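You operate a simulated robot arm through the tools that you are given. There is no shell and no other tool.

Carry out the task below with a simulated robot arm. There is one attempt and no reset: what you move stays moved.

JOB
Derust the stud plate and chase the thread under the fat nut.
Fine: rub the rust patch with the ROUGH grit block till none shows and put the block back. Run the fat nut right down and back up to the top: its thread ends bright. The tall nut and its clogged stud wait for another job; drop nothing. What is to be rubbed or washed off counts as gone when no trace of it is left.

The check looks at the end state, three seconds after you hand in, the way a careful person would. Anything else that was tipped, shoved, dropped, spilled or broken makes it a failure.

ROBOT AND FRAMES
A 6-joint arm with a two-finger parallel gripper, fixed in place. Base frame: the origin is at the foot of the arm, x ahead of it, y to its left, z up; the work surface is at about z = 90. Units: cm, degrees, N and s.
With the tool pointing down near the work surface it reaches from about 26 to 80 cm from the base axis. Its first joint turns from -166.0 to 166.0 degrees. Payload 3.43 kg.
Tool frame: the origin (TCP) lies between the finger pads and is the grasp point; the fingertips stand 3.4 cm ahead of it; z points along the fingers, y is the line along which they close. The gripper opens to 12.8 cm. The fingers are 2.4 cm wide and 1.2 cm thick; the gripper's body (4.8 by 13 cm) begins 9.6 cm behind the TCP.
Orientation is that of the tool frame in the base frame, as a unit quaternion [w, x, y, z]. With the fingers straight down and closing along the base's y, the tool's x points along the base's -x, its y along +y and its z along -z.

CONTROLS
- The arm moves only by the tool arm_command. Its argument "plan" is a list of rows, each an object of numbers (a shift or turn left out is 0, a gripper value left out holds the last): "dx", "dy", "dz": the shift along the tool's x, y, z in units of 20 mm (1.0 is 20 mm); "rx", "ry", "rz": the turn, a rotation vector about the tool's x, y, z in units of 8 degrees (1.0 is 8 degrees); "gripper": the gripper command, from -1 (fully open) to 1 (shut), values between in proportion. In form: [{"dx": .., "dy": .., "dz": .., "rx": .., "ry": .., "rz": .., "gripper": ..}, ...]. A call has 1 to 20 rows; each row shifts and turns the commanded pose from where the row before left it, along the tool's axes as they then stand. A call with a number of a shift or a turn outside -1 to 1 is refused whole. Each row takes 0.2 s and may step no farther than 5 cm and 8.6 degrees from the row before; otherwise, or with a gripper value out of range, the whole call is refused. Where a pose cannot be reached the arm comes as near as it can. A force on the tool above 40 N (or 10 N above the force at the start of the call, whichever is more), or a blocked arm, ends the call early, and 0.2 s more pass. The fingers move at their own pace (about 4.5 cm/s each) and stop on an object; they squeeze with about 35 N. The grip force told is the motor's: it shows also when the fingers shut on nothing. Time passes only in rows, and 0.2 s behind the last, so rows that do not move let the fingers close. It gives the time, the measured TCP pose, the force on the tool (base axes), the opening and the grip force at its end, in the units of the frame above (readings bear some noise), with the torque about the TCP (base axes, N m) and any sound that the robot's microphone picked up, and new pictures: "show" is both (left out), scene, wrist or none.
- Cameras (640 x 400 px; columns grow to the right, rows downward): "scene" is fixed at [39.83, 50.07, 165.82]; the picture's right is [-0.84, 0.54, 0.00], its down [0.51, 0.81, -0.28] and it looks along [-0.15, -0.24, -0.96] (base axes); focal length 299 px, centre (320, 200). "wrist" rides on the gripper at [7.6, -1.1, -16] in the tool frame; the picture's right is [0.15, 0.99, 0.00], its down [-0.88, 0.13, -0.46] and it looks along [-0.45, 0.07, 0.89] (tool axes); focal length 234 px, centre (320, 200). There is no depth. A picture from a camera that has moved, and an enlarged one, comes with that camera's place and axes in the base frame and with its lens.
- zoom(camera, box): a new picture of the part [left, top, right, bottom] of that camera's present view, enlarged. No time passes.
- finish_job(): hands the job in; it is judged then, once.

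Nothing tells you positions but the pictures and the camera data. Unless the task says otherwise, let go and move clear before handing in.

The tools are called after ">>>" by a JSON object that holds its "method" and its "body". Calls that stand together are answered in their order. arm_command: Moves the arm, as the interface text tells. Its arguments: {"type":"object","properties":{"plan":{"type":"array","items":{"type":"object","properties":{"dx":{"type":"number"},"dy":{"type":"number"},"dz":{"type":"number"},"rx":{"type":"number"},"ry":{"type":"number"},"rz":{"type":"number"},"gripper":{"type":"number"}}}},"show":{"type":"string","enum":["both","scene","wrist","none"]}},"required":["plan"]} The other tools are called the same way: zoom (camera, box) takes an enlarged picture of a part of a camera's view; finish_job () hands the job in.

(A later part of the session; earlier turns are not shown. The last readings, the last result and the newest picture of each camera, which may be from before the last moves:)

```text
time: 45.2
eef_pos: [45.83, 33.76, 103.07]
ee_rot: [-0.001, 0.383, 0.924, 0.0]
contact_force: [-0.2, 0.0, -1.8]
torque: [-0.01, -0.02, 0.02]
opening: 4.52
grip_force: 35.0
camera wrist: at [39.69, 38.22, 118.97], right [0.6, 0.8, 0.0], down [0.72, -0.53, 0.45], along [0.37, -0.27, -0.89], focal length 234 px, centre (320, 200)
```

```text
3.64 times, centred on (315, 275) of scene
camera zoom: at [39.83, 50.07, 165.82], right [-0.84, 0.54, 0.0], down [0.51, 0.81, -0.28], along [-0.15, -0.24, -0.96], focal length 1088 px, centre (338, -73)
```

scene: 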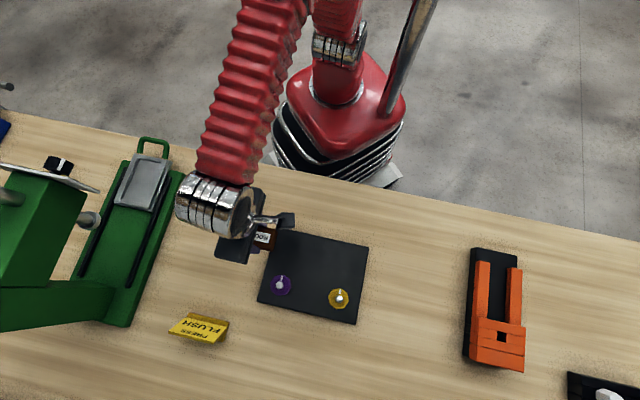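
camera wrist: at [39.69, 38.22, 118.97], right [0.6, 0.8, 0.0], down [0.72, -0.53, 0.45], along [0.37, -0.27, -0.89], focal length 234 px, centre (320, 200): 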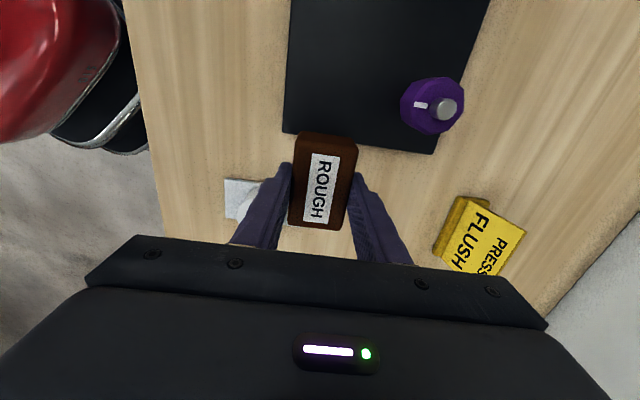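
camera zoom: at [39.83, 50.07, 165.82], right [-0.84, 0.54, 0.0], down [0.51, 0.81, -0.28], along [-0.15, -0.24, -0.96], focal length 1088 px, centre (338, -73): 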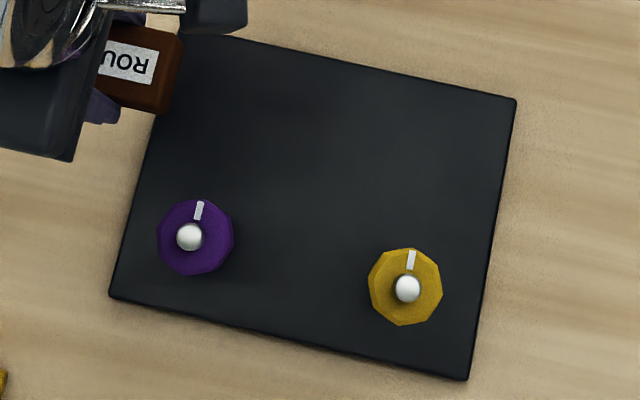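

>>> {"method": "zoom", "body": {"camera": "scene", "box": [280, 230, 330, 265]}}

>>> {"method": "zoom", "body": {"camera": "scene", "box": [315, 235, 365, 270]}}

```text
11.43 times, centred on (305, 248) of scene
camera zoom: at [39.83, 50.07, 165.82], right [-0.84, 0.54, 0.0], down [0.51, 0.81, -0.28], along [-0.15, -0.24, -0.96], focal length 3420 px, centre (491, -343)
```

zoom: 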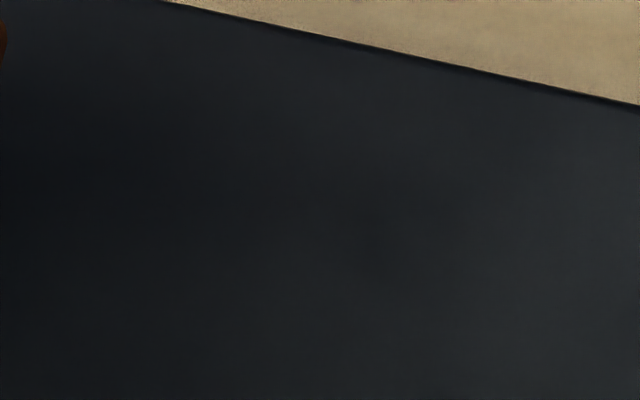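

```text
11.43 times, centred on (340, 252) of scene
camera zoom: at [39.83, 50.07, 165.82], right [-0.84, 0.54, 0.0], down [0.51, 0.81, -0.28], along [-0.15, -0.24, -0.96], focal length 3420 px, centre (91, -400)
```

zoom: 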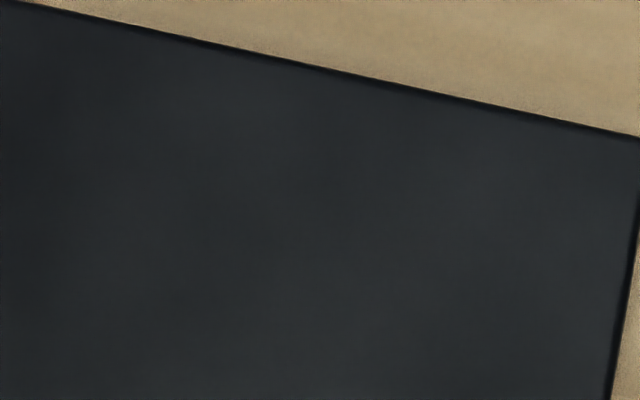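

No trace of rust shows on the plate. Now I'm carrying the block back to its place.

>>> {"method": "arm_command", "body": {"plan": [{"dx": 0.958, "dy": -0.321}, {"dx": 0.958, "dy": -0.321}, {"dx": 0.958, "dy": -0.321}, {"dx": 0.958, "dy": -0.321}, {"dx": 0.958, "dy": -0.321}, {"dx": 0.958, "dy": -0.321}, {"dx": 0.958, "dy": -0.321}, {"dx": 0.958, "dy": -0.321}, {"dx": 0.958, "dy": -0.321}, {"dx": 0.958, "dy": -0.321}, {"dx": 0.958, "dy": -0.321}, {"dx": 0.958, "dy": -0.321}, {"dx": 0.958, "dy": -0.321}, {"dx": 0.958, "dy": -0.321}, {"dx": 0.958, "dy": -0.321}, {"dx": 0.958, "dy": -0.321}, {"dx": 0.958, "dy": -0.321}, {"dx": 0.958, "dy": -0.321}, {"dx": 0.958, "dy": -0.321}, {}], "show": "wrist"}}

```text
time: 49.4
eef_pos: [11.27, 51.03, 103.03]
ee_rot: [-0.001, 0.382, 0.924, 0.001]
contact_force: [0.4, 0.6, -0.1]
torque: [-0.01, -0.01, 0.01]
opening: 4.54
grip_force: 35.5
camera wrist: at [5.17, 55.42, 118.99], right [0.6, 0.8, 0.0], down [0.71, -0.53, 0.45], along [0.37, -0.27, -0.89], focal length 234 px, centre (320, 200)
```

wrist: 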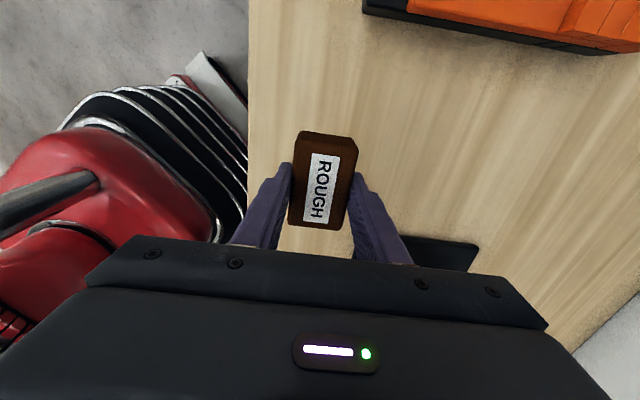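

>>> {"method": "arm_command", "body": {"plan": [{"dx": -0.13, "dz": 1}, {"dz": 1}, {"dz": 1}, {"dz": 0.9}, {"dz": 0.4}, {"dz": 0.1}, {"dz": 0.08}, {}], "show": "none"}}

```text
time: 51.2
eef_pos: [11.47, 50.96, 93.99]
ee_rot: [-0.001, 0.383, 0.924, 0.001]
contact_force: [0.3, -0.5, 0.2]
torque: [-0.01, -0.04, -0.01]
opening: 4.52
grip_force: 34.5
```

>>> {"method": "arm_command", "body": {"plan": [{"dz": 0.05}, {"dz": 0.05}, {}], "show": "none"}}

```text
time: 52.0
eef_pos: [11.52, 50.78, 93.91]
ee_rot: [0.0, 0.383, 0.924, 0.001]
contact_force: [0.0, 0.5, -1.1]
torque: [0.02, 0.01, -0.02]
opening: 4.5
grip_force: 34.8
```

>>> {"method": "arm_command", "body": {"plan": [{"dz": 0.04}, {"dz": 0.04}, {}], "show": "wrist"}}

>>> {"method": "zoom", "body": {"camera": "wrist", "box": [240, 110, 400, 230]}}

```text
time: 52.8
eef_pos: [11.55, 50.81, 93.85]
ee_rot: [0.0, 0.383, 0.924, 0.001]
contact_force: [0.5, -0.4, -0.4]
torque: [-0.01, 0.0, 0.01]
opening: 4.54
grip_force: 35.2
camera wrist: at [5.46, 55.26, 109.7], right [0.6, 0.8, 0.0], down [0.71, -0.53, 0.45], along [0.37, -0.27, -0.89], focal length 234 px, centre (320, 200)
```

wrist: 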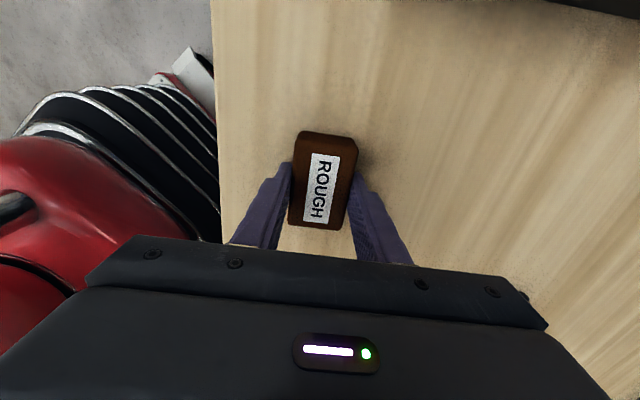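

```text
3.33 times, centred on (320, 170) of wrist
camera zoom: at [5.46, 55.26, 109.7], right [0.6, 0.8, 0.0], down [0.71, -0.53, 0.45], along [0.37, -0.27, -0.89], focal length 781 px, centre (320, 300)
```

zoom: 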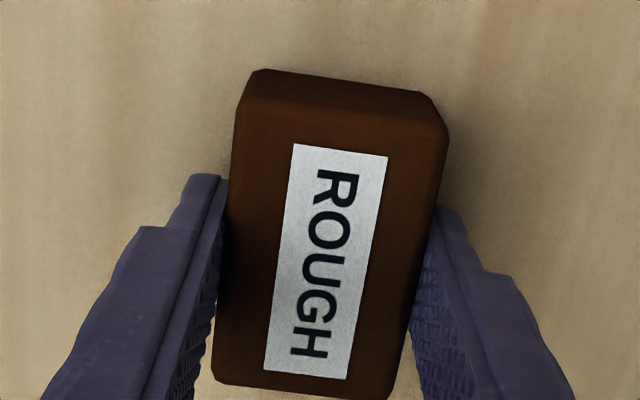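

>>> {"method": "arm_command", "body": {"plan": [{"dz": 0.05}, {"dz": 0.04}, {}], "show": "none"}}

```text
time: 53.6
eef_pos: [11.6, 50.89, 93.63]
ee_rot: [0.0, 0.382, 0.924, 0.003]
contact_force: [2.1, 0.3, 26.2]
torque: [-0.63, -0.23, 0.01]
opening: 4.54
grip_force: 35.8
```

>>> {"method": "arm_command", "body": {"plan": [{"dz": -0.06}, {"gripper": 0.1}, {"gripper": -0.1}, {"gripper": -0.2}, {}, {"dz": -0.5}, {"dz": -1}, {"dz": -1}, {"dz": -1}, {"dz": -1}, {"dz": -1}, {}]}}

>>> {"method": "zoom", "body": {"camera": "scene", "box": [380, 190, 480, 260]}}

>>> {"method": "zoom", "body": {"camera": "wrist", "box": [240, 80, 400, 200]}}

```text
time: 56.2
eef_pos: [11.41, 50.66, 104.79]
ee_rot: [-0.001, 0.383, 0.924, 0.001]
contact_force: [0.5, -0.6, 0.3]
torque: [-0.01, 0.01, -0.02]
opening: 7.67
grip_force: 0.1
camera wrist: at [5.21, 54.97, 120.68], right [0.6, 0.8, 0.0], down [0.71, -0.53, 0.45], along [0.37, -0.27, -0.89], focal length 234 px, centre (320, 200)
```

scene: 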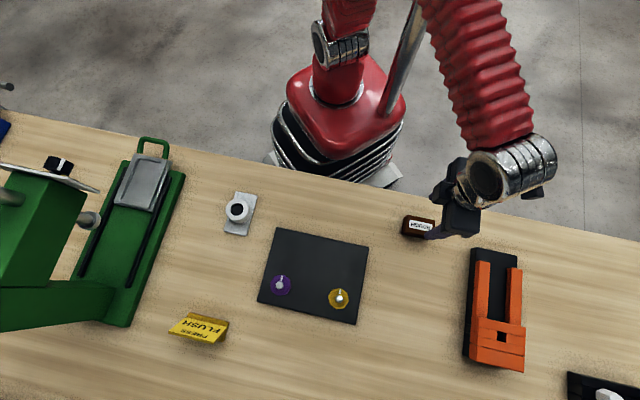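
wrist: 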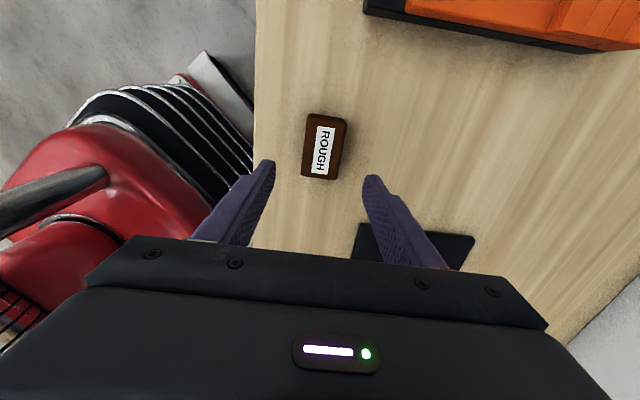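

```text
5.71 times, centred on (430, 225) of scene
camera zoom: at [39.83, 50.07, 165.82], right [-0.84, 0.54, 0.0], down [0.51, 0.81, -0.28], along [-0.15, -0.24, -0.96], focal length 1710 px, centre (-309, 57)
```

zoom: 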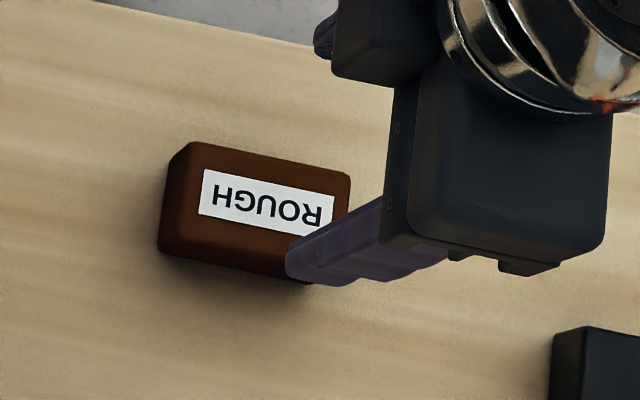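

```text
3.33 times, centred on (320, 140) of wrist
camera zoom: at [5.21, 54.97, 120.68], right [0.6, 0.8, 0.0], down [0.71, -0.53, 0.45], along [0.37, -0.27, -0.89], focal length 781 px, centre (320, 400)
```

zoom: 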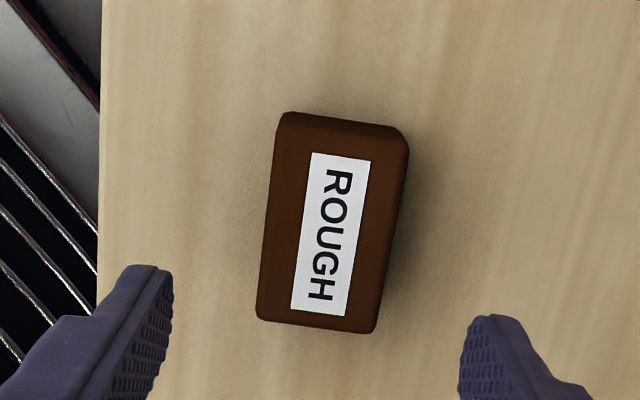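

The block is back in place. Next is the yellow fat nut: I'll go above it and test how far the wrist can turn in free air.

>>> {"method": "arm_command", "body": {"plan": [{"dz": -1}, {"dz": -1}, {"dz": -1}, {"dz": -1}, {"dz": -1}, {"dx": -0.675, "dy": 0.875}, {"dx": -0.675, "dy": 0.875}, {"dx": -0.675, "dy": 0.875}, {"dx": -0.675, "dy": 0.875}, {"dx": -0.675, "dy": 0.875}, {"dx": -0.675, "dy": 0.875}, {"dx": -0.675, "dy": 0.875}, {"dx": -0.675, "dy": 0.875}, {"dx": -0.675, "dy": 0.875}, {"dx": -0.675, "dy": 0.875}, {"dx": -0.675, "dy": 0.875}, {"dx": -0.675, "dy": 0.875}, {}], "show": "wrist"}}

>>> {"method": "arm_command", "body": {"plan": [{"rz": -1}, {"rz": -1}, {"rz": -1}, {"rz": -1}, {"rz": -1}, {"rz": -1}, {"rz": -1}, {"rz": -1}, {"rz": -1}, {"rz": -1}, {"rz": -1}, {"rz": -1}, {"rz": -1}, {"rz": -1}, {"rz": -1}, {"rz": -1}, {"rz": -1}, {"rz": -1}, {"rz": -1}, {}], "show": "wrist"}}

```text
time: 60.0
eef_pos: [37.83, 54.21, 114.78]
ee_rot: [-0.001, 0.382, 0.924, 0.002]
contact_force: [0.0, -0.2, 0.3]
torque: [-0.02, -0.02, -0.04]
opening: 7.67
grip_force: 0.1
camera wrist: at [31.68, 58.69, 130.69], right [0.6, 0.8, 0.0], down [0.72, -0.53, 0.45], along [0.37, -0.27, -0.89], focal length 234 px, centre (320, 200)
```

wrist: 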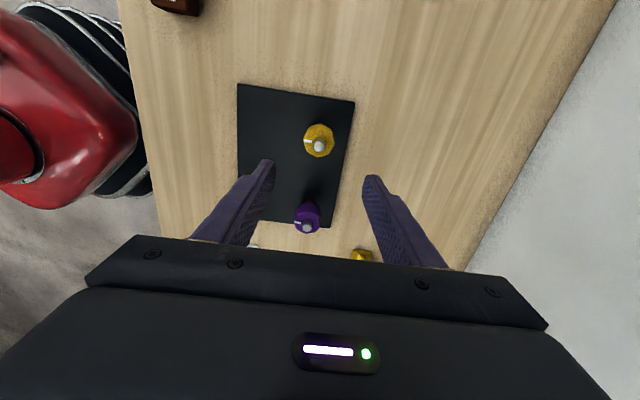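

```text
time: 64.2
eef_pos: [37.95, 54.03, 114.66]
ee_rot: [-0.001, 0.804, -0.594, -0.001]
contact_force: [0.4, -0.9, -0.1]
torque: [-0.03, 0.01, 0.02]
opening: 7.69
grip_force: 0.1
camera wrist: at [41.23, 47.08, 130.6], right [-0.9, -0.43, 0.0], down [-0.38, 0.8, 0.46], along [-0.2, 0.41, -0.89], focal length 234 px, centre (320, 200)
```

wrist: 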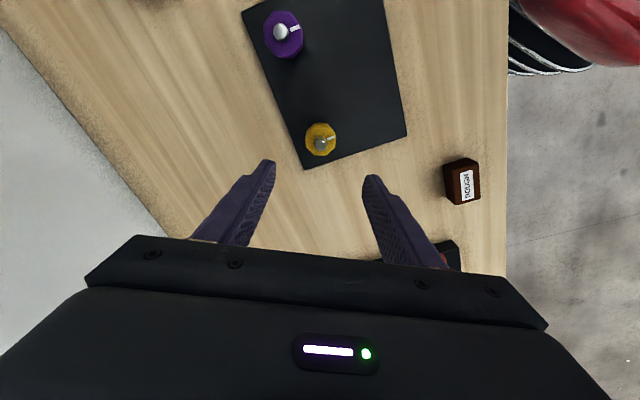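

>>> {"method": "arm_command", "body": {"plan": [{"rz": -1}, {"rz": -1}, {"rz": -1}, {"rz": -1}, {"rz": -1}, {"rz": -1}, {"rz": -1}, {"rz": -1}, {"rz": -1}, {"rz": -1}, {"rz": -1}, {"rz": -1}, {}], "show": "wrist"}}

```text
time: 67.0
eef_pos: [38.02, 54.09, 114.76]
ee_rot: [-0.001, 0.98, 0.2, 0.0]
contact_force: [-0.1, -0.4, -0.2]
torque: [-0.01, -0.02, 0.0]
opening: 7.68
grip_force: 0.1
camera wrist: at [44.48, 58.07, 130.68], right [0.52, -0.85, 0.0], down [-0.76, -0.47, 0.46], along [-0.39, -0.24, -0.89], focal length 234 px, centre (320, 200)
```

wrist: 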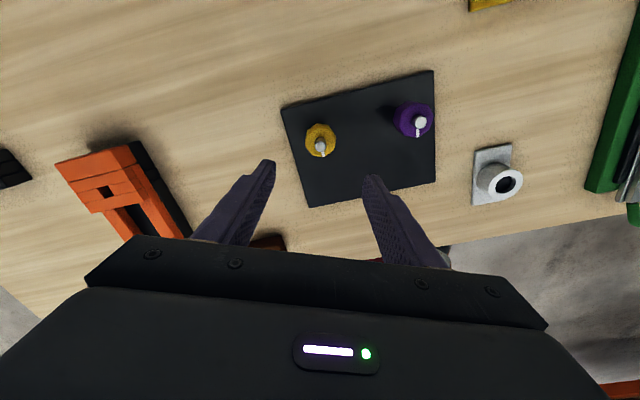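

>>> {"method": "arm_command", "body": {"plan": [{"rz": -1}, {"rz": -1}, {"rz": -1}, {"rz": -1}, {"rz": -1}, {"rz": -1}, {"rz": -1}, {"rz": -1}, {"rz": -1}, {"rz": -1}, {"rz": -1}, {"rz": -1}, {}], "show": "none"}}

```text
time: 69.8
eef_pos: [36.75, 54.96, 114.64]
ee_rot: [0.001, 0.905, 0.425, 0.001]
contact_force: [-0.2, 0.6, 1.0]
torque: [0.0, -0.02, -0.01]
opening: 7.7
grip_force: 0.0
out of reach, approached as far as the arm can: row 4, 5, 6, 7, 8, 9, 10, 11, 12
```

>>> {"method": "arm_command", "body": {"plan": [{"rz": 1}, {"rz": 1}, {"rz": 1}, {"rz": 1}, {"rz": 1}, {"rz": 1}, {"rz": 1}, {"rz": 1}, {"rz": 1}, {"rz": 1}, {"rz": 1}, {"rz": 1}, {}], "show": "none"}}

```text
time: 72.6
eef_pos: [36.76, 54.88, 114.63]
ee_rot: [0.0, 0.921, -0.389, 0.002]
contact_force: [0.3, 1.0, 0.0]
torque: [-0.03, 0.0, 0.01]
opening: 7.67
grip_force: 0.0
```

>>> {"method": "arm_command", "body": {"plan": [{"rz": 1}, {"rz": 1}, {"rz": 1}, {"rz": 1}, {"rz": 1}, {"rz": 1}, {"rz": 1}, {"rz": 1}, {"rz": 1}, {"rz": 1}, {"rz": 1}, {"rz": 1}, {"rz": 1}, {"rz": 1}, {"rz": 1}, {"rz": 1}, {"rz": 1}, {"rz": 1}, {"rz": 1}, {"rz": 1}], "show": "none"}}

>>> {"method": "arm_command", "body": {"plan": [{"rz": 1}, {"rz": 1}, {"rz": 1}, {"rz": 1}, {"rz": 1}, {"rz": 1}, {"rz": 1}, {"rz": 1}, {"rz": 1}, {"rz": 1}, {"rz": 1}, {"rz": 1}, {"rz": 1}, {"rz": 1}, {"rz": 1}, {"rz": 1}, {"rz": 1}, {"rz": 1}, {"rz": 1}, {}], "show": "none"}}

```text
time: 76.8
eef_pos: [36.77, 54.92, 114.62]
ee_rot: [0.002, 0.224, 0.974, 0.001]
contact_force: [-0.9, -0.2, -0.2]
torque: [-0.02, -0.02, 0.01]
opening: 7.69
grip_force: 0.2
```

```text
time: 81.0
eef_pos: [38.53, 53.81, 114.72]
ee_rot: [-0.001, 0.851, 0.525, -0.001]
contact_force: [0.8, -0.7, -0.4]
torque: [0.01, 0.03, 0.01]
opening: 7.68
grip_force: 0.0
out of reach, approached as far as the arm can: row 12, 13, 14, 15, 16, 17, 18, 19
```

The wrist can turn about 340°, with the closing axis going from roughly -26° to 320°. Running the nut down is clockwise, so I start at the high end (294°, matched to the flats) and descend to just above the stud.

>>> {"method": "arm_command", "body": {"plan": [{"dx": -0.02, "dy": -0.34}, {"rz": -1, "dz": 0.1}, {"rz": -1, "dz": 0.1}, {"rz": -1, "dz": 0.1}, {"rz": -1, "dz": 0.1}, {"rz": -1, "dz": 0.1}, {"rz": -1, "dz": 0.1}, {"rz": -1, "dz": 0.1}, {"rz": -1, "dz": 0.1}, {"rz": -1, "dz": 0.1}, {"rz": -1, "dz": 0.1}, {"rz": -1, "dz": 0.1}, {"rz": -1, "dz": 0.1}, {"rz": -1, "dz": 0.1}, {"rz": -1, "dz": 0.1}, {"rz": -1, "dz": 0.1}, {"rz": -1, "dz": 0.1}, {"rz": -1, "dz": 0.1}, {"rz": -1, "dz": 0.1}, {"rz": -1, "dz": 0.1}], "show": "none"}}

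>>> {"method": "arm_command", "body": {"plan": [{"rz": -1, "dz": 0.1}, {"rz": -1, "dz": 0.1}, {"rz": -1, "dz": 0.1}, {"rz": -1, "dz": 0.1}, {"rz": -1, "dz": 0.1}, {"rz": -1, "dz": 0.1}, {"rz": -1, "dz": 0.1}, {"rz": -1, "dz": 0.1}, {"rz": -1, "dz": 0.1}, {"rz": -1, "dz": 0.1}, {"rz": -1, "dz": 0.1}, {"rz": -1, "dz": 0.1}, {"rz": -1, "dz": 0.1}, {"rz": -1, "dz": 0.1}, {"rz": -1, "dz": 0.1}, {"rz": -1, "dz": 0.1}, {"rz": -1, "dz": 0.1}, {"rz": -1, "dz": 0.1}, {"rz": -1, "dz": 0.1}, {}], "show": "wrist"}}

>>> {"method": "zoom", "body": {"camera": "wrist", "box": [240, 100, 400, 220]}}

```text
time: 85.2
eef_pos: [37.77, 54.02, 110.77]
ee_rot: [0.0, -0.306, 0.952, 0.002]
contact_force: [0.3, -0.1, 0.8]
torque: [-0.03, 0.0, 0.0]
opening: 7.7
grip_force: 0.0
```

```text
time: 89.4
eef_pos: [37.8, 54.1, 107.2]
ee_rot: [-0.002, 0.998, 0.065, -0.001]
contact_force: [-0.5, -0.2, 0.2]
torque: [-0.01, -0.01, -0.02]
opening: 7.67
grip_force: 0.1
camera wrist: at [45.19, 56.01, 123.04], right [0.27, -0.96, 0.0], down [-0.86, -0.25, 0.46], along [-0.44, -0.12, -0.89], focal length 234 px, centre (320, 200)
```

wrist: 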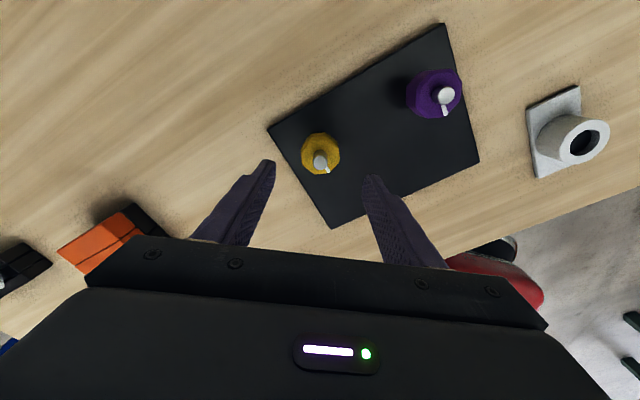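

```text
3.33 times, centred on (320, 160) of wrist
camera zoom: at [45.19, 56.01, 123.04], right [0.27, -0.96, 0.0], down [-0.86, -0.25, 0.46], along [-0.44, -0.12, -0.89], focal length 781 px, centre (320, 333)
```

zoom: 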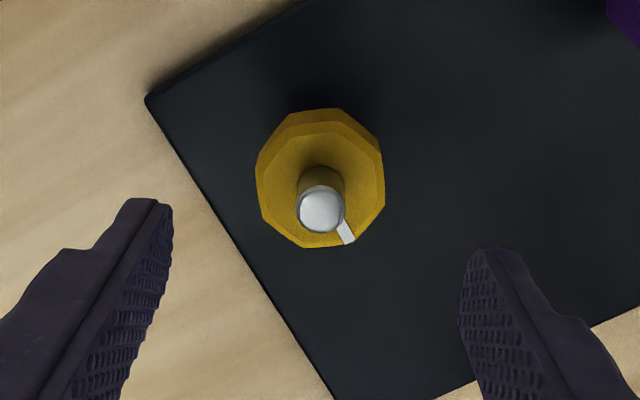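

>>> {"method": "arm_command", "body": {"plan": [{"rz": -1}, {"rz": -1.0}, {"rz": -0.1, "dx": 0.04, "dy": 0.025}, {"dz": 1}, {"dz": 1}, {"dz": 1}, {"dz": 0.8}, {"dz": 0.5}, {}]}}

>>> {"method": "zoom", "body": {"camera": "wrist", "box": [240, 100, 400, 220]}}

```text
time: 91.4
eef_pos: [37.85, 54.15, 98.46]
ee_rot: [-0.002, 0.978, 0.21, -0.001]
contact_force: [0.3, 0.4, 0.4]
torque: [0.02, -0.02, 0.01]
opening: 7.68
grip_force: 0.1
camera wrist: at [44.35, 58.03, 114.4], right [0.54, -0.84, 0.0], down [-0.75, -0.48, 0.46], along [-0.39, -0.24, -0.89], focal length 234 px, centre (320, 200)
```

scene: 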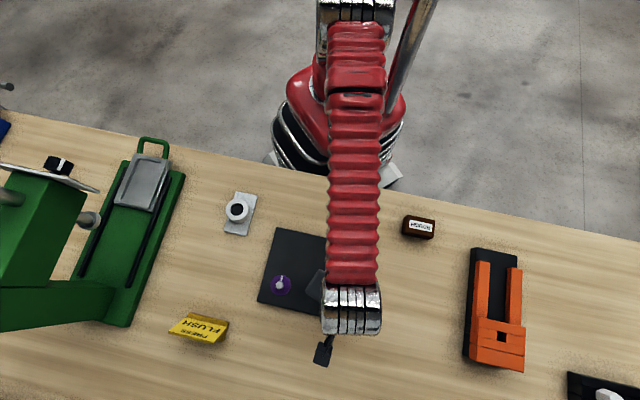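
wrist: 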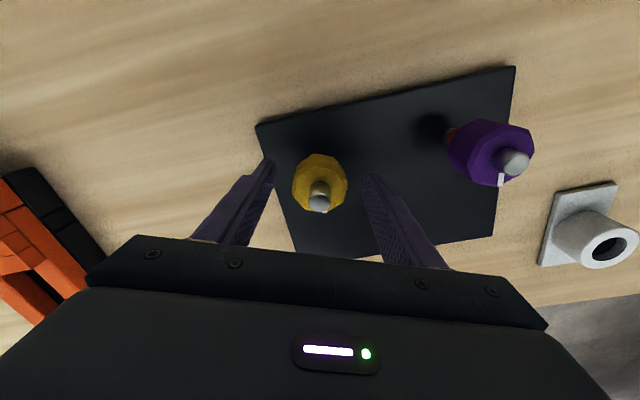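

```text
3.33 times, centred on (320, 160) of wrist
camera zoom: at [44.35, 58.03, 114.4], right [0.54, -0.84, 0.0], down [-0.75, -0.48, 0.46], along [-0.39, -0.24, -0.89], focal length 781 px, centre (320, 333)
```

zoom: 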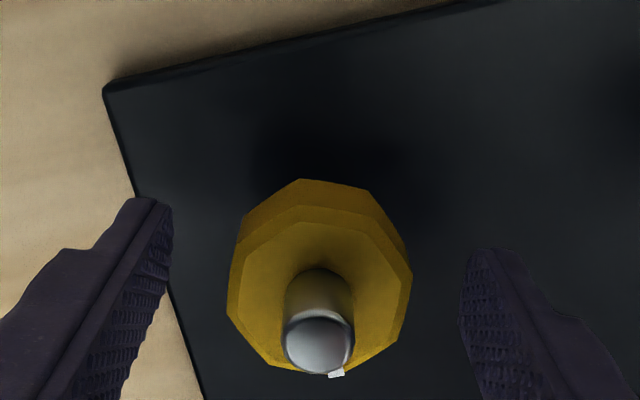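

The fingers straddle the nut and its flats look parallel to the pads. Closing now.

>>> {"method": "arm_command", "body": {"plan": [{"gripper": 0.1}, {"gripper": 0.3}, {"gripper": 1}, {}, {}, {}], "show": "wrist"}}

>>> {"method": "zoom", "body": {"camera": "wrist", "box": [240, 100, 400, 220]}}

```text
time: 92.8
eef_pos: [37.94, 53.98, 98.52]
ee_rot: [-0.002, 0.978, 0.211, -0.001]
contact_force: [-1.5, 4.9, -0.8]
torque: [-0.03, -0.06, -0.09]
opening: 4.32
grip_force: 45.1
camera wrist: at [44.34, 58.06, 114.43], right [0.54, -0.84, 0.0], down [-0.75, -0.48, 0.46], along [-0.39, -0.24, -0.89], focal length 234 px, centre (320, 200)
```

wrist: 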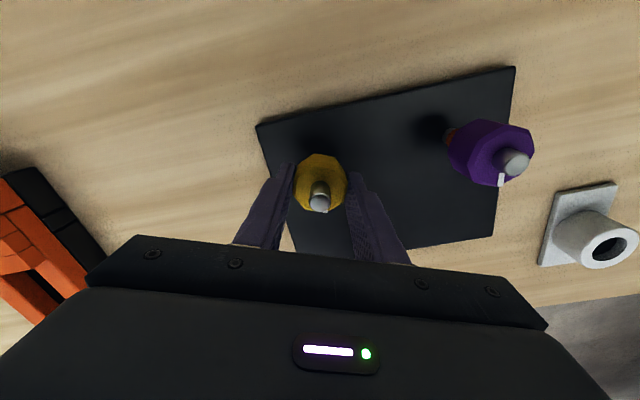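

```text
3.33 times, centred on (320, 160) of wrist
camera zoom: at [44.34, 58.06, 114.43], right [0.54, -0.84, 0.0], down [-0.75, -0.48, 0.46], along [-0.39, -0.24, -0.89], focal length 781 px, centre (320, 333)
```

zoom: 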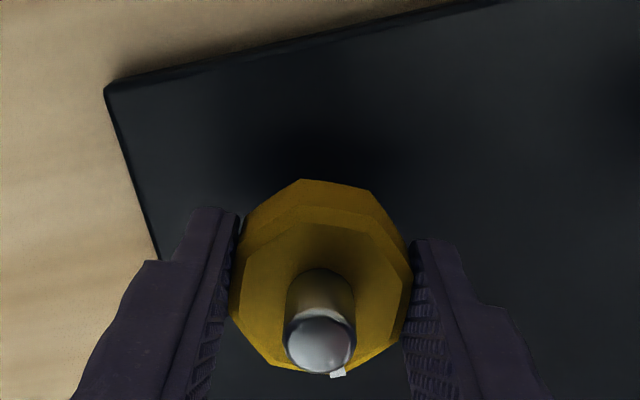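

>>> {"method": "arm_command", "body": {"plan": [{"dy": -0.02}, {"rz": 0.5}, {"rz": 0.5}, {"rz": 0.5}, {"rz": 0.5}, {}], "show": "none"}}

```text
time: 94.2
eef_pos: [37.78, 54.04, 98.5]
ee_rot: [0.0, 0.997, 0.072, -0.002]
contact_force: [-11.0, -11.7, -0.9]
torque: [-0.44, 0.39, -0.02]
opening: 4.29
grip_force: 45.2
```

>>> {"method": "arm_command", "body": {"plan": [{"dx": -0.057, "dy": 0.042}, {}, {}], "show": "wrist"}}

>>> {"method": "zoom", "body": {"camera": "wrist", "box": [240, 100, 400, 220]}}

```text
time: 95.0
eef_pos: [37.79, 54.01, 98.45]
ee_rot: [-0.003, 0.997, 0.071, 0.0]
contact_force: [-4.5, 6.4, -4.2]
torque: [0.07, 0.22, -0.01]
opening: 4.34
grip_force: 45.2
camera wrist: at [45.22, 56.1, 114.4], right [0.29, -0.96, -0.01], down [-0.85, -0.26, 0.46], along [-0.44, -0.13, -0.89], focal length 234 px, centre (320, 200)
```

wrist: 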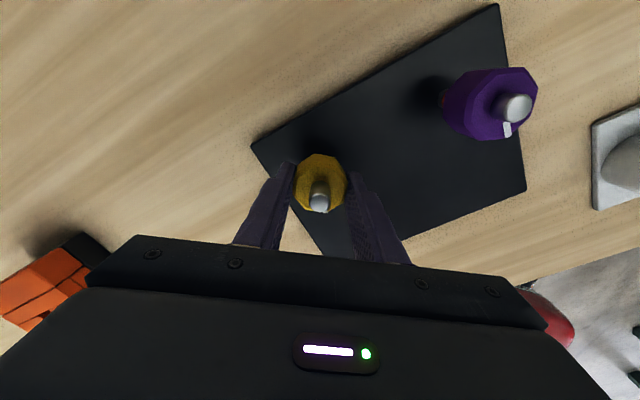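

```text
3.33 times, centred on (320, 160) of wrist
camera zoom: at [45.22, 56.1, 114.4], right [0.29, -0.96, -0.01], down [-0.85, -0.26, 0.46], along [-0.44, -0.13, -0.89], focal length 781 px, centre (320, 333)
```

zoom: 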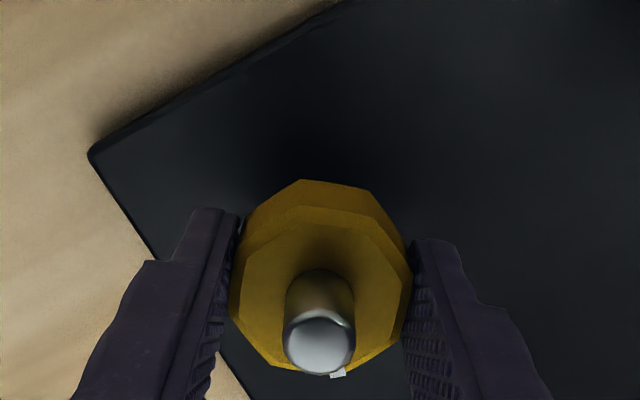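

>>> {"method": "arm_command", "body": {"plan": [{"rz": 0.5, "dy": -0.01}, {"rz": 0.5}, {"rz": 0.5}, {"rz": 0.5}, {"rz": 0.5}, {"rz": 0.5}, {}], "show": "none"}}

```text
time: 96.6
eef_pos: [37.92, 54.18, 98.37]
ee_rot: [0.0, 0.99, -0.138, 0.0]
contact_force: [10.4, 9.6, -11.9]
torque: [-0.02, -0.75, 0.01]
opening: 4.33
grip_force: 44.8
```

The nut turns with the fingers and pulls down about 1 cm per turn. I'll follow that descent and trim the sideways load.

>>> {"method": "arm_command", "body": {"plan": [{"dx": 0.03, "dy": -0.04, "dz": 0.05}, {}, {"rz": 0.5, "dz": 0.006}, {"rz": 0.5, "dz": 0.006}, {"rz": 0.5, "dz": 0.006}, {"rz": 0.5, "dz": 0.006}, {}], "show": "none"}}

```text
time: 98.2
eef_pos: [37.89, 54.06, 98.27]
ee_rot: [-0.002, 0.962, -0.275, -0.001]
contact_force: [6.7, -6.4, 1.1]
torque: [-0.38, -0.28, -0.02]
opening: 4.3
grip_force: 44.6
```

>>> {"method": "arm_command", "body": {"plan": [{"rz": 0.8, "dz": 0.009}, {"rz": 0.8, "dz": 0.009}, {"rz": 0.8, "dz": 0.009}, {"rz": 0.8, "dz": 0.009}, {"rz": 0.8, "dz": 0.009}, {"rz": 0.8, "dz": 0.009}, {}], "show": "none"}}

```text
time: 99.8
eef_pos: [38.0, 54.06, 98.22]
ee_rot: [-0.001, 0.818, -0.576, -0.002]
contact_force: [13.1, -11.4, -4.9]
torque: [-0.19, -0.28, 0.0]
opening: 4.32
grip_force: 44.6
```

>>> {"method": "arm_command", "body": {"plan": [{"dx": 0.042, "dy": -0.028, "dz": 0.02}, {"rz": 0.8, "dz": 0.009}, {"rz": 0.8, "dz": 0.009}, {"rz": 0.8, "dz": 0.009}, {"rz": 0.8, "dz": 0.009}, {"rz": 0.8, "dz": 0.009}, {"rz": 0.8, "dz": 0.009}, {}], "show": "none"}}

```text
time: 101.6
eef_pos: [37.96, 54.06, 98.16]
ee_rot: [0.001, -0.583, 0.812, 0.003]
contact_force: [5.4, 9.5, 3.6]
torque: [0.04, -0.17, 0.01]
opening: 4.3
grip_force: 44.9
```

>>> {"method": "arm_command", "body": {"plan": [{"rz": 0.8, "dz": 0.009}, {"rz": 0.8, "dz": 0.009}, {"rz": 0.8, "dz": 0.009}, {"rz": 0.8, "dz": 0.009}, {"rz": 0.8, "dz": 0.009}, {"rz": 0.8, "dz": 0.009}, {"rz": 0.8, "dz": 0.009}, {"rz": 0.8, "dz": 0.009}, {}], "show": "none"}}

```text
time: 103.6
eef_pos: [37.79, 54.13, 97.83]
ee_rot: [0.0, -0.175, 0.985, 0.002]
contact_force: [1.9, 13.7, 11.9]
torque: [0.14, -0.05, -0.06]
opening: 4.31
grip_force: 45.0
```

>>> {"method": "arm_command", "body": {"plan": [{"dx": -0.01, "dy": 0.028, "dz": -0.04}, {"rz": 0.8, "dz": 0.008}, {"rz": 0.8, "dz": 0.008}, {"rz": 0.8, "dz": 0.008}, {"rz": 0.8, "dz": 0.008}, {"rz": 0.8, "dz": 0.008}, {"rz": 0.8, "dz": 0.008}, {"rz": 0.8, "dz": 0.008}, {"rz": 0.8, "dz": 0.008}, {}], "show": "wrist"}}

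>>> {"method": "zoom", "body": {"camera": "wrist", "box": [240, 100, 400, 220]}}

```text
time: 105.8
eef_pos: [37.91, 54.17, 97.76]
ee_rot: [-0.001, 0.268, 0.963, 0.0]
contact_force: [-10.9, -15.5, 1.5]
torque: [-0.3, 0.61, -0.02]
opening: 4.33
grip_force: 45.2
camera wrist: at [30.86, 56.93, 113.64], right [0.39, 0.92, 0.0], down [0.82, -0.34, 0.45], along [0.42, -0.17, -0.89], focal length 234 px, centre (320, 200)
```

wrist: 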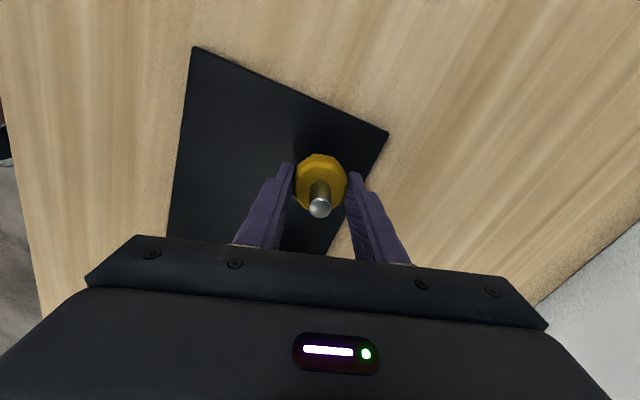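

```text
3.33 times, centred on (320, 160) of wrist
camera zoom: at [30.86, 56.93, 113.64], right [0.39, 0.92, 0.0], down [0.82, -0.34, 0.45], along [0.42, -0.17, -0.89], focal length 781 px, centre (320, 333)
```

zoom: 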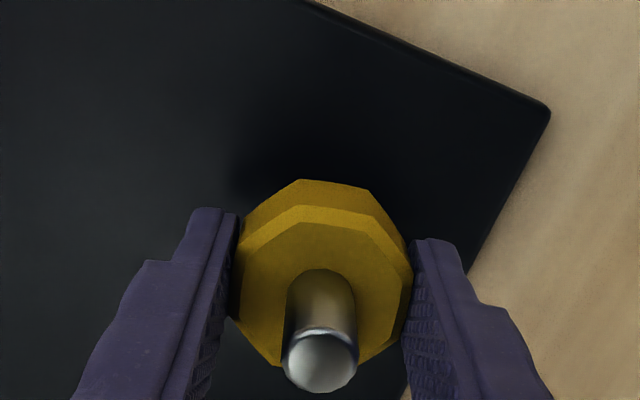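

>>> {"method": "arm_command", "body": {"plan": [{"dy": -0.05}, {"rz": 0.83, "dz": 0.0083}, {"rz": 0.83, "dz": 0.0083}, {"rz": 0.83, "dz": 0.0083}, {"rz": 0.83, "dz": 0.0083}, {"rz": 0.83, "dz": 0.0083}, {"rz": 0.83, "dz": 0.0083}, {}], "show": "none"}}

```text
time: 107.6
eef_pos: [37.84, 54.06, 97.49]
ee_rot: [-0.001, 0.58, 0.815, 0.0]
contact_force: [-6.2, -11.7, -6.1]
torque: [0.22, 0.25, -0.02]
opening: 4.28
grip_force: 44.5
```

>>> {"method": "arm_command", "body": {"plan": [{"dx": -0.028, "dy": -0.026, "dz": 0.02}, {"rz": 0.83, "dz": 0.0083}, {"rz": 0.83, "dz": 0.0083}, {"rz": 0.83, "dz": 0.0083}, {"rz": 0.83, "dz": 0.0083}, {"rz": 0.83, "dz": 0.0083}, {"rz": 0.83, "dz": 0.0083}, {}], "show": "none"}}

```text
time: 109.4
eef_pos: [37.71, 54.08, 97.52]
ee_rot: [-0.003, 0.822, 0.569, 0.0]
contact_force: [-0.3, 14.5, -15.6]
torque: [0.75, -0.28, 0.0]
opening: 4.33
grip_force: 44.8
```

One pass of about 315° is done. I'm releasing, turning back 315° around the nut with the fingers open, and then gripping again.

>>> {"method": "arm_command", "body": {"plan": [{"gripper": 0.15}, {"gripper": -0.1}, {}, {}], "show": "wrist"}}

>>> {"method": "zoom", "body": {"camera": "wrist", "box": [240, 100, 400, 220]}}

```text
time: 110.4
eef_pos: [37.87, 53.91, 97.5]
ee_rot: [-0.001, 0.823, 0.569, 0.0]
contact_force: [0.5, -0.8, 0.7]
torque: [0.01, 0.03, 0.0]
opening: 7.03
grip_force: 0.0
camera wrist: at [39.54, 61.28, 113.5], right [0.98, -0.21, 0.0], down [-0.19, -0.87, 0.45], along [-0.1, -0.44, -0.89], focal length 234 px, centre (320, 200)
```

wrist: 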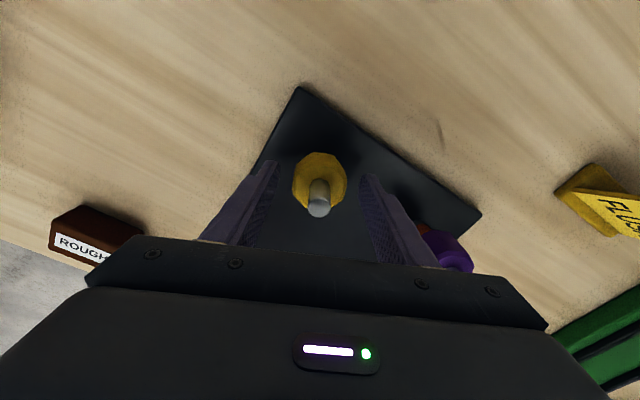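

```text
3.33 times, centred on (320, 160) of wrist
camera zoom: at [39.54, 61.28, 113.5], right [0.98, -0.21, 0.0], down [-0.19, -0.87, 0.45], along [-0.1, -0.44, -0.89], focal length 781 px, centre (320, 333)
```

zoom: 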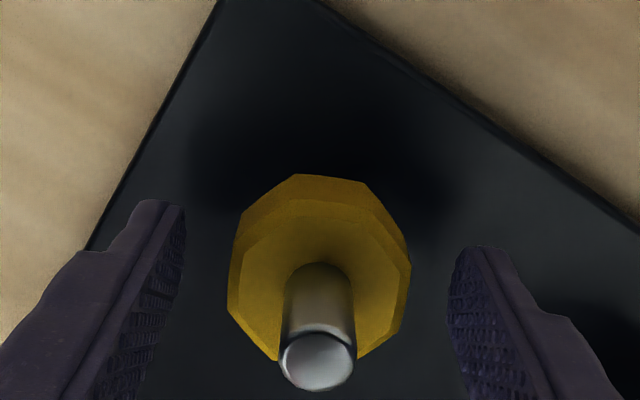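

>>> {"method": "arm_command", "body": {"plan": [{"dx": 0.047, "dy": -0.018}, {"rz": -0.985}, {"rz": -0.985}, {"rz": -0.985}, {"rz": -0.985}, {"rz": -0.985}, {"rz": -0.985}, {"rz": -0.985}, {"rz": -0.985}, {"rz": -0.985}, {"rz": -0.985}, {"rz": -0.985}, {"rz": -0.985}, {"rz": -0.985}, {"rz": -0.985}, {"rz": -0.985}, {"rz": -0.985}, {"rz": -0.985}, {"rz": -0.985}, {"rz": -0.985}], "show": "none"}}

>>> {"method": "arm_command", "body": {"plan": [{"rz": -0.985}, {"rz": -0.985}, {"rz": -0.985}, {"rz": -0.985}, {"rz": -0.985}, {"rz": -0.985}, {"rz": -0.985}, {"rz": -0.985}, {"rz": -0.985}, {"rz": -0.985}, {"rz": -0.985}, {"rz": -0.985}, {"rz": -0.985}, {"rz": -0.985}, {"rz": -0.985}, {"rz": -0.985}, {"rz": -0.985}, {"rz": -0.985}, {"rz": -0.985}, {"rz": -0.985}], "show": "none"}}

>>> {"method": "arm_command", "body": {"plan": [{"rz": -0.985}, {}, {}], "show": "wrist"}}

>>> {"method": "zoom", "body": {"camera": "wrist", "box": [240, 100, 400, 220]}}

```text
time: 114.6
eef_pos: [37.74, 54.18, 97.6]
ee_rot: [-0.001, -0.335, 0.942, 0.001]
contact_force: [0.8, 0.5, 0.2]
torque: [-0.02, 0.01, -0.03]
opening: 7.0
grip_force: 0.0
```

```text
time: 118.8
eef_pos: [37.82, 54.13, 97.49]
ee_rot: [-0.002, 0.989, 0.146, 0.0]
contact_force: [0.1, 1.1, 0.1]
torque: [0.0, 0.0, 0.0]
opening: 7.07
grip_force: 0.0
```

```text
time: 119.6
eef_pos: [37.87, 54.1, 97.51]
ee_rot: [-0.002, 0.977, 0.213, -0.001]
contact_force: [0.5, -0.4, 0.1]
torque: [0.03, 0.01, 0.0]
opening: 7.03
grip_force: 0.0
camera wrist: at [44.36, 58.1, 113.52], right [0.54, -0.84, 0.0], down [-0.75, -0.49, 0.46], along [-0.38, -0.25, -0.89], focal length 234 px, centre (320, 200)
```

wrist: 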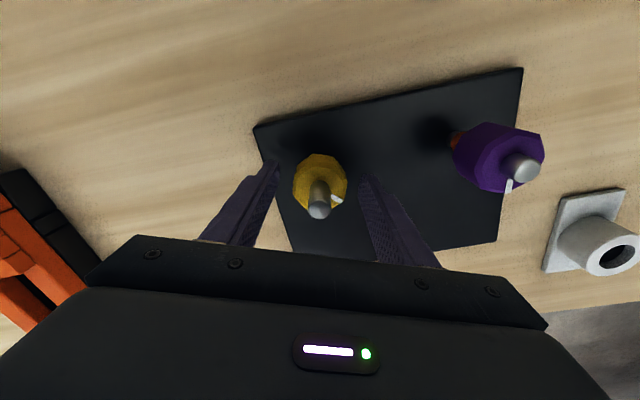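

```text
3.33 times, centred on (320, 160) of wrist
camera zoom: at [44.36, 58.1, 113.52], right [0.54, -0.84, 0.0], down [-0.75, -0.49, 0.46], along [-0.38, -0.25, -0.89], focal length 781 px, centre (320, 333)
```

zoom: 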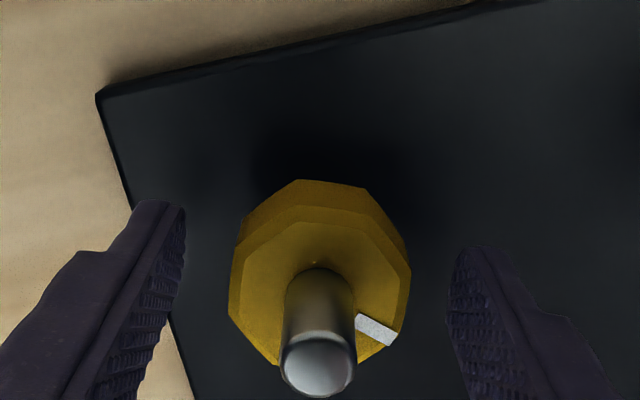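

>>> {"method": "arm_command", "body": {"plan": [{"gripper": 0.15}, {"gripper": 1}, {}, {}, {"rz": 0.5, "dz": 0.0062}, {"rz": 0.8, "dz": 0.0098}, {"rz": 0.8, "dz": 0.0098}, {"rz": 0.8, "dz": 0.0098}, {"rz": 0.8, "dz": 0.0098}, {"rz": 0.8, "dz": 0.0098}, {}], "show": "none"}}

```text
time: 122.0
eef_pos: [37.8, 54.11, 97.47]
ee_rot: [-0.002, 0.995, -0.1, 0.0]
contact_force: [7.1, 11.1, 3.4]
torque: [0.11, -0.76, -0.01]
opening: 4.33
grip_force: 45.3
```

>>> {"method": "arm_command", "body": {"plan": [{"dx": 0.018, "dy": -0.034}, {"rz": 0.8, "dz": 0.0098}, {"rz": 0.8, "dz": 0.0098}, {"rz": 0.8, "dz": 0.0098}, {"rz": 0.8, "dz": 0.0098}, {"rz": 0.8, "dz": 0.0098}, {"rz": 0.8, "dz": 0.0098}, {"rz": 0.8, "dz": 0.0098}, {"rz": 0.8, "dz": 0.0098}, {}], "show": "none"}}

```text
time: 124.2
eef_pos: [37.87, 53.97, 97.23]
ee_rot: [0.0, 0.854, -0.521, -0.002]
contact_force: [-8.0, 2.3, 1.9]
torque: [0.4, 0.5, -0.01]
opening: 4.31
grip_force: 44.9
```

>>> {"method": "arm_command", "body": {"plan": [{"rz": 0.8, "dz": 0.0098}, {"rz": 0.8, "dz": 0.0098}, {"rz": 0.8, "dz": 0.0098}, {"rz": 0.8, "dz": 0.0098}, {"rz": 0.8, "dz": 0.0098}, {"rz": 0.8, "dz": 0.0098}, {"rz": 0.8, "dz": 0.0098}, {"rz": 0.8, "dz": 0.0098}, {"rz": 0.8, "dz": 0.0098}, {"rz": 0.8, "dz": 0.0098}, {}], "show": "none"}}

```text
time: 126.6
eef_pos: [37.83, 54.03, 97.17]
ee_rot: [0.0, -0.448, 0.894, 0.002]
contact_force: [-2.3, -0.6, -1.9]
torque: [0.38, -0.26, -0.02]
opening: 4.29
grip_force: 44.8
```

>>> {"method": "arm_command", "body": {"plan": [{"rz": 0.8, "dz": 0.0098}, {"rz": 0.8, "dz": 0.0098}, {"rz": 0.8, "dz": 0.0098}, {"rz": 0.8, "dz": 0.0098}, {"rz": 0.8, "dz": 0.0098}, {"rz": 0.8, "dz": 0.0098}, {"rz": 0.8, "dz": 0.0098}, {"rz": 0.8, "dz": 0.0098}, {"rz": 0.8, "dz": 0.0098}, {"rz": 0.8, "dz": 0.0098}, {"rz": 0.8, "dz": 0.0098}, {"rz": 0.8, "dz": 0.0098}, {}], "show": "none"}}

```text
time: 129.4
eef_pos: [37.76, 54.13, 96.84]
ee_rot: [-0.001, 0.205, 0.979, 0.002]
contact_force: [2.3, -1.3, -0.5]
torque: [-0.09, -0.12, 0.02]
opening: 4.29
grip_force: 44.8
```

>>> {"method": "arm_command", "body": {"plan": [{"rz": 0.777, "dz": 0.0095}, {"rz": 0.777, "dz": 0.0095}, {"rz": 0.777, "dz": 0.0095}, {"rz": 0.777, "dz": 0.0095}, {"rz": 0.777, "dz": 0.0095}, {"rz": 0.777, "dz": 0.0095}, {"rz": 0.777, "dz": 0.0095}, {"rz": 0.777, "dz": 0.0095}, {"rz": 0.777, "dz": 0.0095}, {"rz": 0.777, "dz": 0.0095}, {"rz": 0.777, "dz": 0.0095}, {"rz": 0.777, "dz": 0.0095}, {"rz": 0.777, "dz": 0.0095}, {"rz": 0.777, "dz": 0.0095}, {}], "show": "wrist"}}

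>>> {"method": "zoom", "body": {"camera": "wrist", "box": [240, 100, 400, 220]}}

```text
time: 132.6
eef_pos: [37.83, 54.14, 96.4]
ee_rot: [-0.002, 0.822, 0.57, -0.001]
contact_force: [-9.1, -21.6, -0.8]
torque: [-0.69, 0.16, 0.0]
opening: 4.29
grip_force: 45.2
camera wrist: at [39.56, 61.49, 112.46], right [0.98, -0.21, 0.0], down [-0.19, -0.87, 0.46], along [-0.1, -0.44, -0.89], focal length 234 px, centre (320, 200)
```

wrist: 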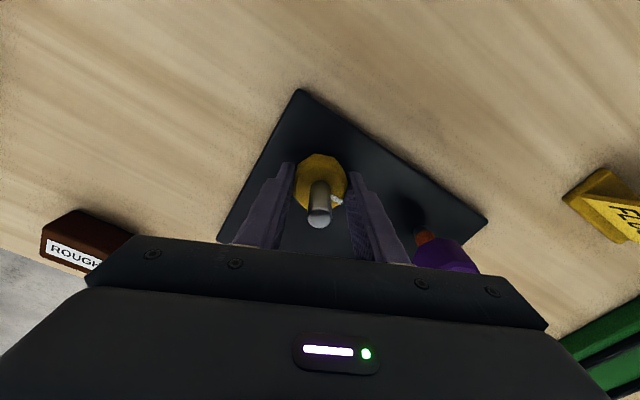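

```text
3.33 times, centred on (320, 160) of wrist
camera zoom: at [39.56, 61.49, 112.46], right [0.98, -0.21, 0.0], down [-0.19, -0.87, 0.46], along [-0.1, -0.44, -0.89], focal length 781 px, centre (320, 333)
```

zoom: 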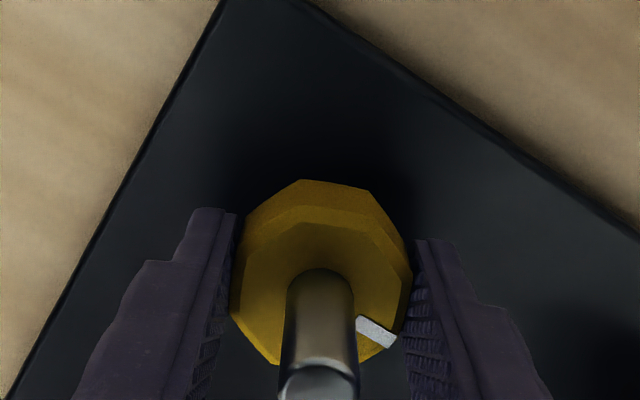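

>>> {"method": "arm_command", "body": {"plan": [{"gripper": 0.15}, {"gripper": -0.1}, {}, {}], "show": "none"}}

>>> {"method": "arm_command", "body": {"plan": [{"rz": -0.985}, {"rz": -0.985}, {"rz": -0.985}, {"rz": -0.985}, {"rz": -0.985}, {"rz": -0.985}, {"rz": -0.985}, {"rz": -0.985}, {"rz": -0.985}, {"rz": -0.985}, {"rz": -0.985}, {"rz": -0.985}, {"rz": -0.985}, {"rz": -0.985}, {"rz": -0.985}, {"rz": -0.985}, {"rz": -0.985}, {"rz": -0.985}, {"rz": -0.985}, {"rz": -0.985}], "show": "none"}}

>>> {"method": "arm_command", "body": {"plan": [{"rz": -0.985}, {"rz": -0.985}, {"rz": -0.985}, {"rz": -0.985}, {"rz": -0.985}, {"rz": -0.985}, {"rz": -0.985}, {"rz": -0.985}, {"rz": -0.985}, {"rz": -0.985}, {"rz": -0.985}, {"rz": -0.985}, {"rz": -0.985}, {"rz": -0.985}, {"rz": -0.985}, {"rz": -0.985}, {"rz": -0.985}, {"rz": -0.985}, {"rz": -0.985}, {"rz": -0.985}], "show": "wrist"}}

>>> {"method": "zoom", "body": {"camera": "wrist", "box": [240, 100, 400, 220]}}

```text
time: 133.6
eef_pos: [38.03, 54.11, 96.56]
ee_rot: [-0.002, 0.822, 0.57, 0.001]
contact_force: [0.8, -0.5, -0.2]
torque: [-0.03, -0.01, 0.02]
opening: 7.03
grip_force: 0.1
```

```text
time: 137.8
eef_pos: [37.72, 54.05, 96.59]
ee_rot: [0.0, -0.401, 0.916, 0.001]
contact_force: [-0.2, -0.1, -0.3]
torque: [-0.02, 0.01, -0.03]
opening: 7.05
grip_force: 0.0
```

```text
time: 142.0
eef_pos: [37.89, 54.11, 96.57]
ee_rot: [-0.001, 0.977, 0.214, 0.0]
contact_force: [0.1, -0.5, -0.2]
torque: [-0.02, 0.02, -0.04]
opening: 7.04
grip_force: 0.1
camera wrist: at [44.4, 58.15, 112.44], right [0.55, -0.84, 0.0], down [-0.74, -0.49, 0.46], along [-0.38, -0.25, -0.89], focal length 234 px, centre (320, 200)
```

wrist: 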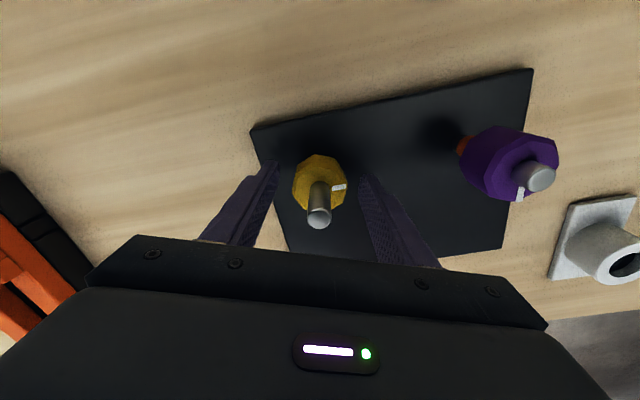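

```text
3.33 times, centred on (320, 160) of wrist
camera zoom: at [44.4, 58.15, 112.44], right [0.55, -0.84, 0.0], down [-0.74, -0.49, 0.46], along [-0.38, -0.25, -0.89], focal length 781 px, centre (320, 333)
```

zoom: 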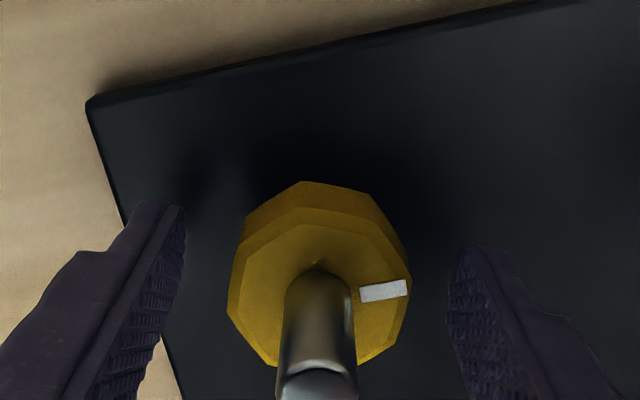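

>>> {"method": "arm_command", "body": {"plan": [{"gripper": 0.15}, {"gripper": 1}, {}, {}, {"rz": 0.5, "dz": 0.006}, {"rz": 0.8, "dz": 0.0095}, {"rz": 0.8, "dz": 0.0095}, {"rz": 0.8, "dz": 0.0095}, {"rz": 0.8, "dz": 0.0095}, {"rz": 0.8, "dz": 0.0095}, {}], "show": "none"}}

```text
time: 144.4
eef_pos: [37.83, 54.04, 96.32]
ee_rot: [0.0, 0.995, -0.1, 0.0]
contact_force: [8.0, -6.8, 0.2]
torque: [-0.41, -0.79, -0.02]
opening: 4.34
grip_force: 45.0
```

>>> {"method": "arm_command", "body": {"plan": [{"dx": 0.025, "dy": 0.01}, {"rz": 0.8, "dz": 0.0095}, {"rz": 0.8, "dz": 0.0095}, {"rz": 0.8, "dz": 0.0095}, {"rz": 0.8, "dz": 0.0095}, {"rz": 0.8, "dz": 0.0095}, {"rz": 0.8, "dz": 0.0095}, {"rz": 0.8, "dz": 0.0095}, {"rz": 0.8, "dz": 0.0095}, {"rz": 0.8, "dz": 0.0095}, {"rz": 0.8, "dz": 0.0095}, {}], "show": "none"}}

```text
time: 147.0
eef_pos: [37.88, 54.11, 96.15]
ee_rot: [-0.001, 0.791, -0.612, -0.001]
contact_force: [2.2, 3.3, -0.7]
torque: [-0.06, -0.25, 0.96]
opening: 4.31
grip_force: 44.7
```

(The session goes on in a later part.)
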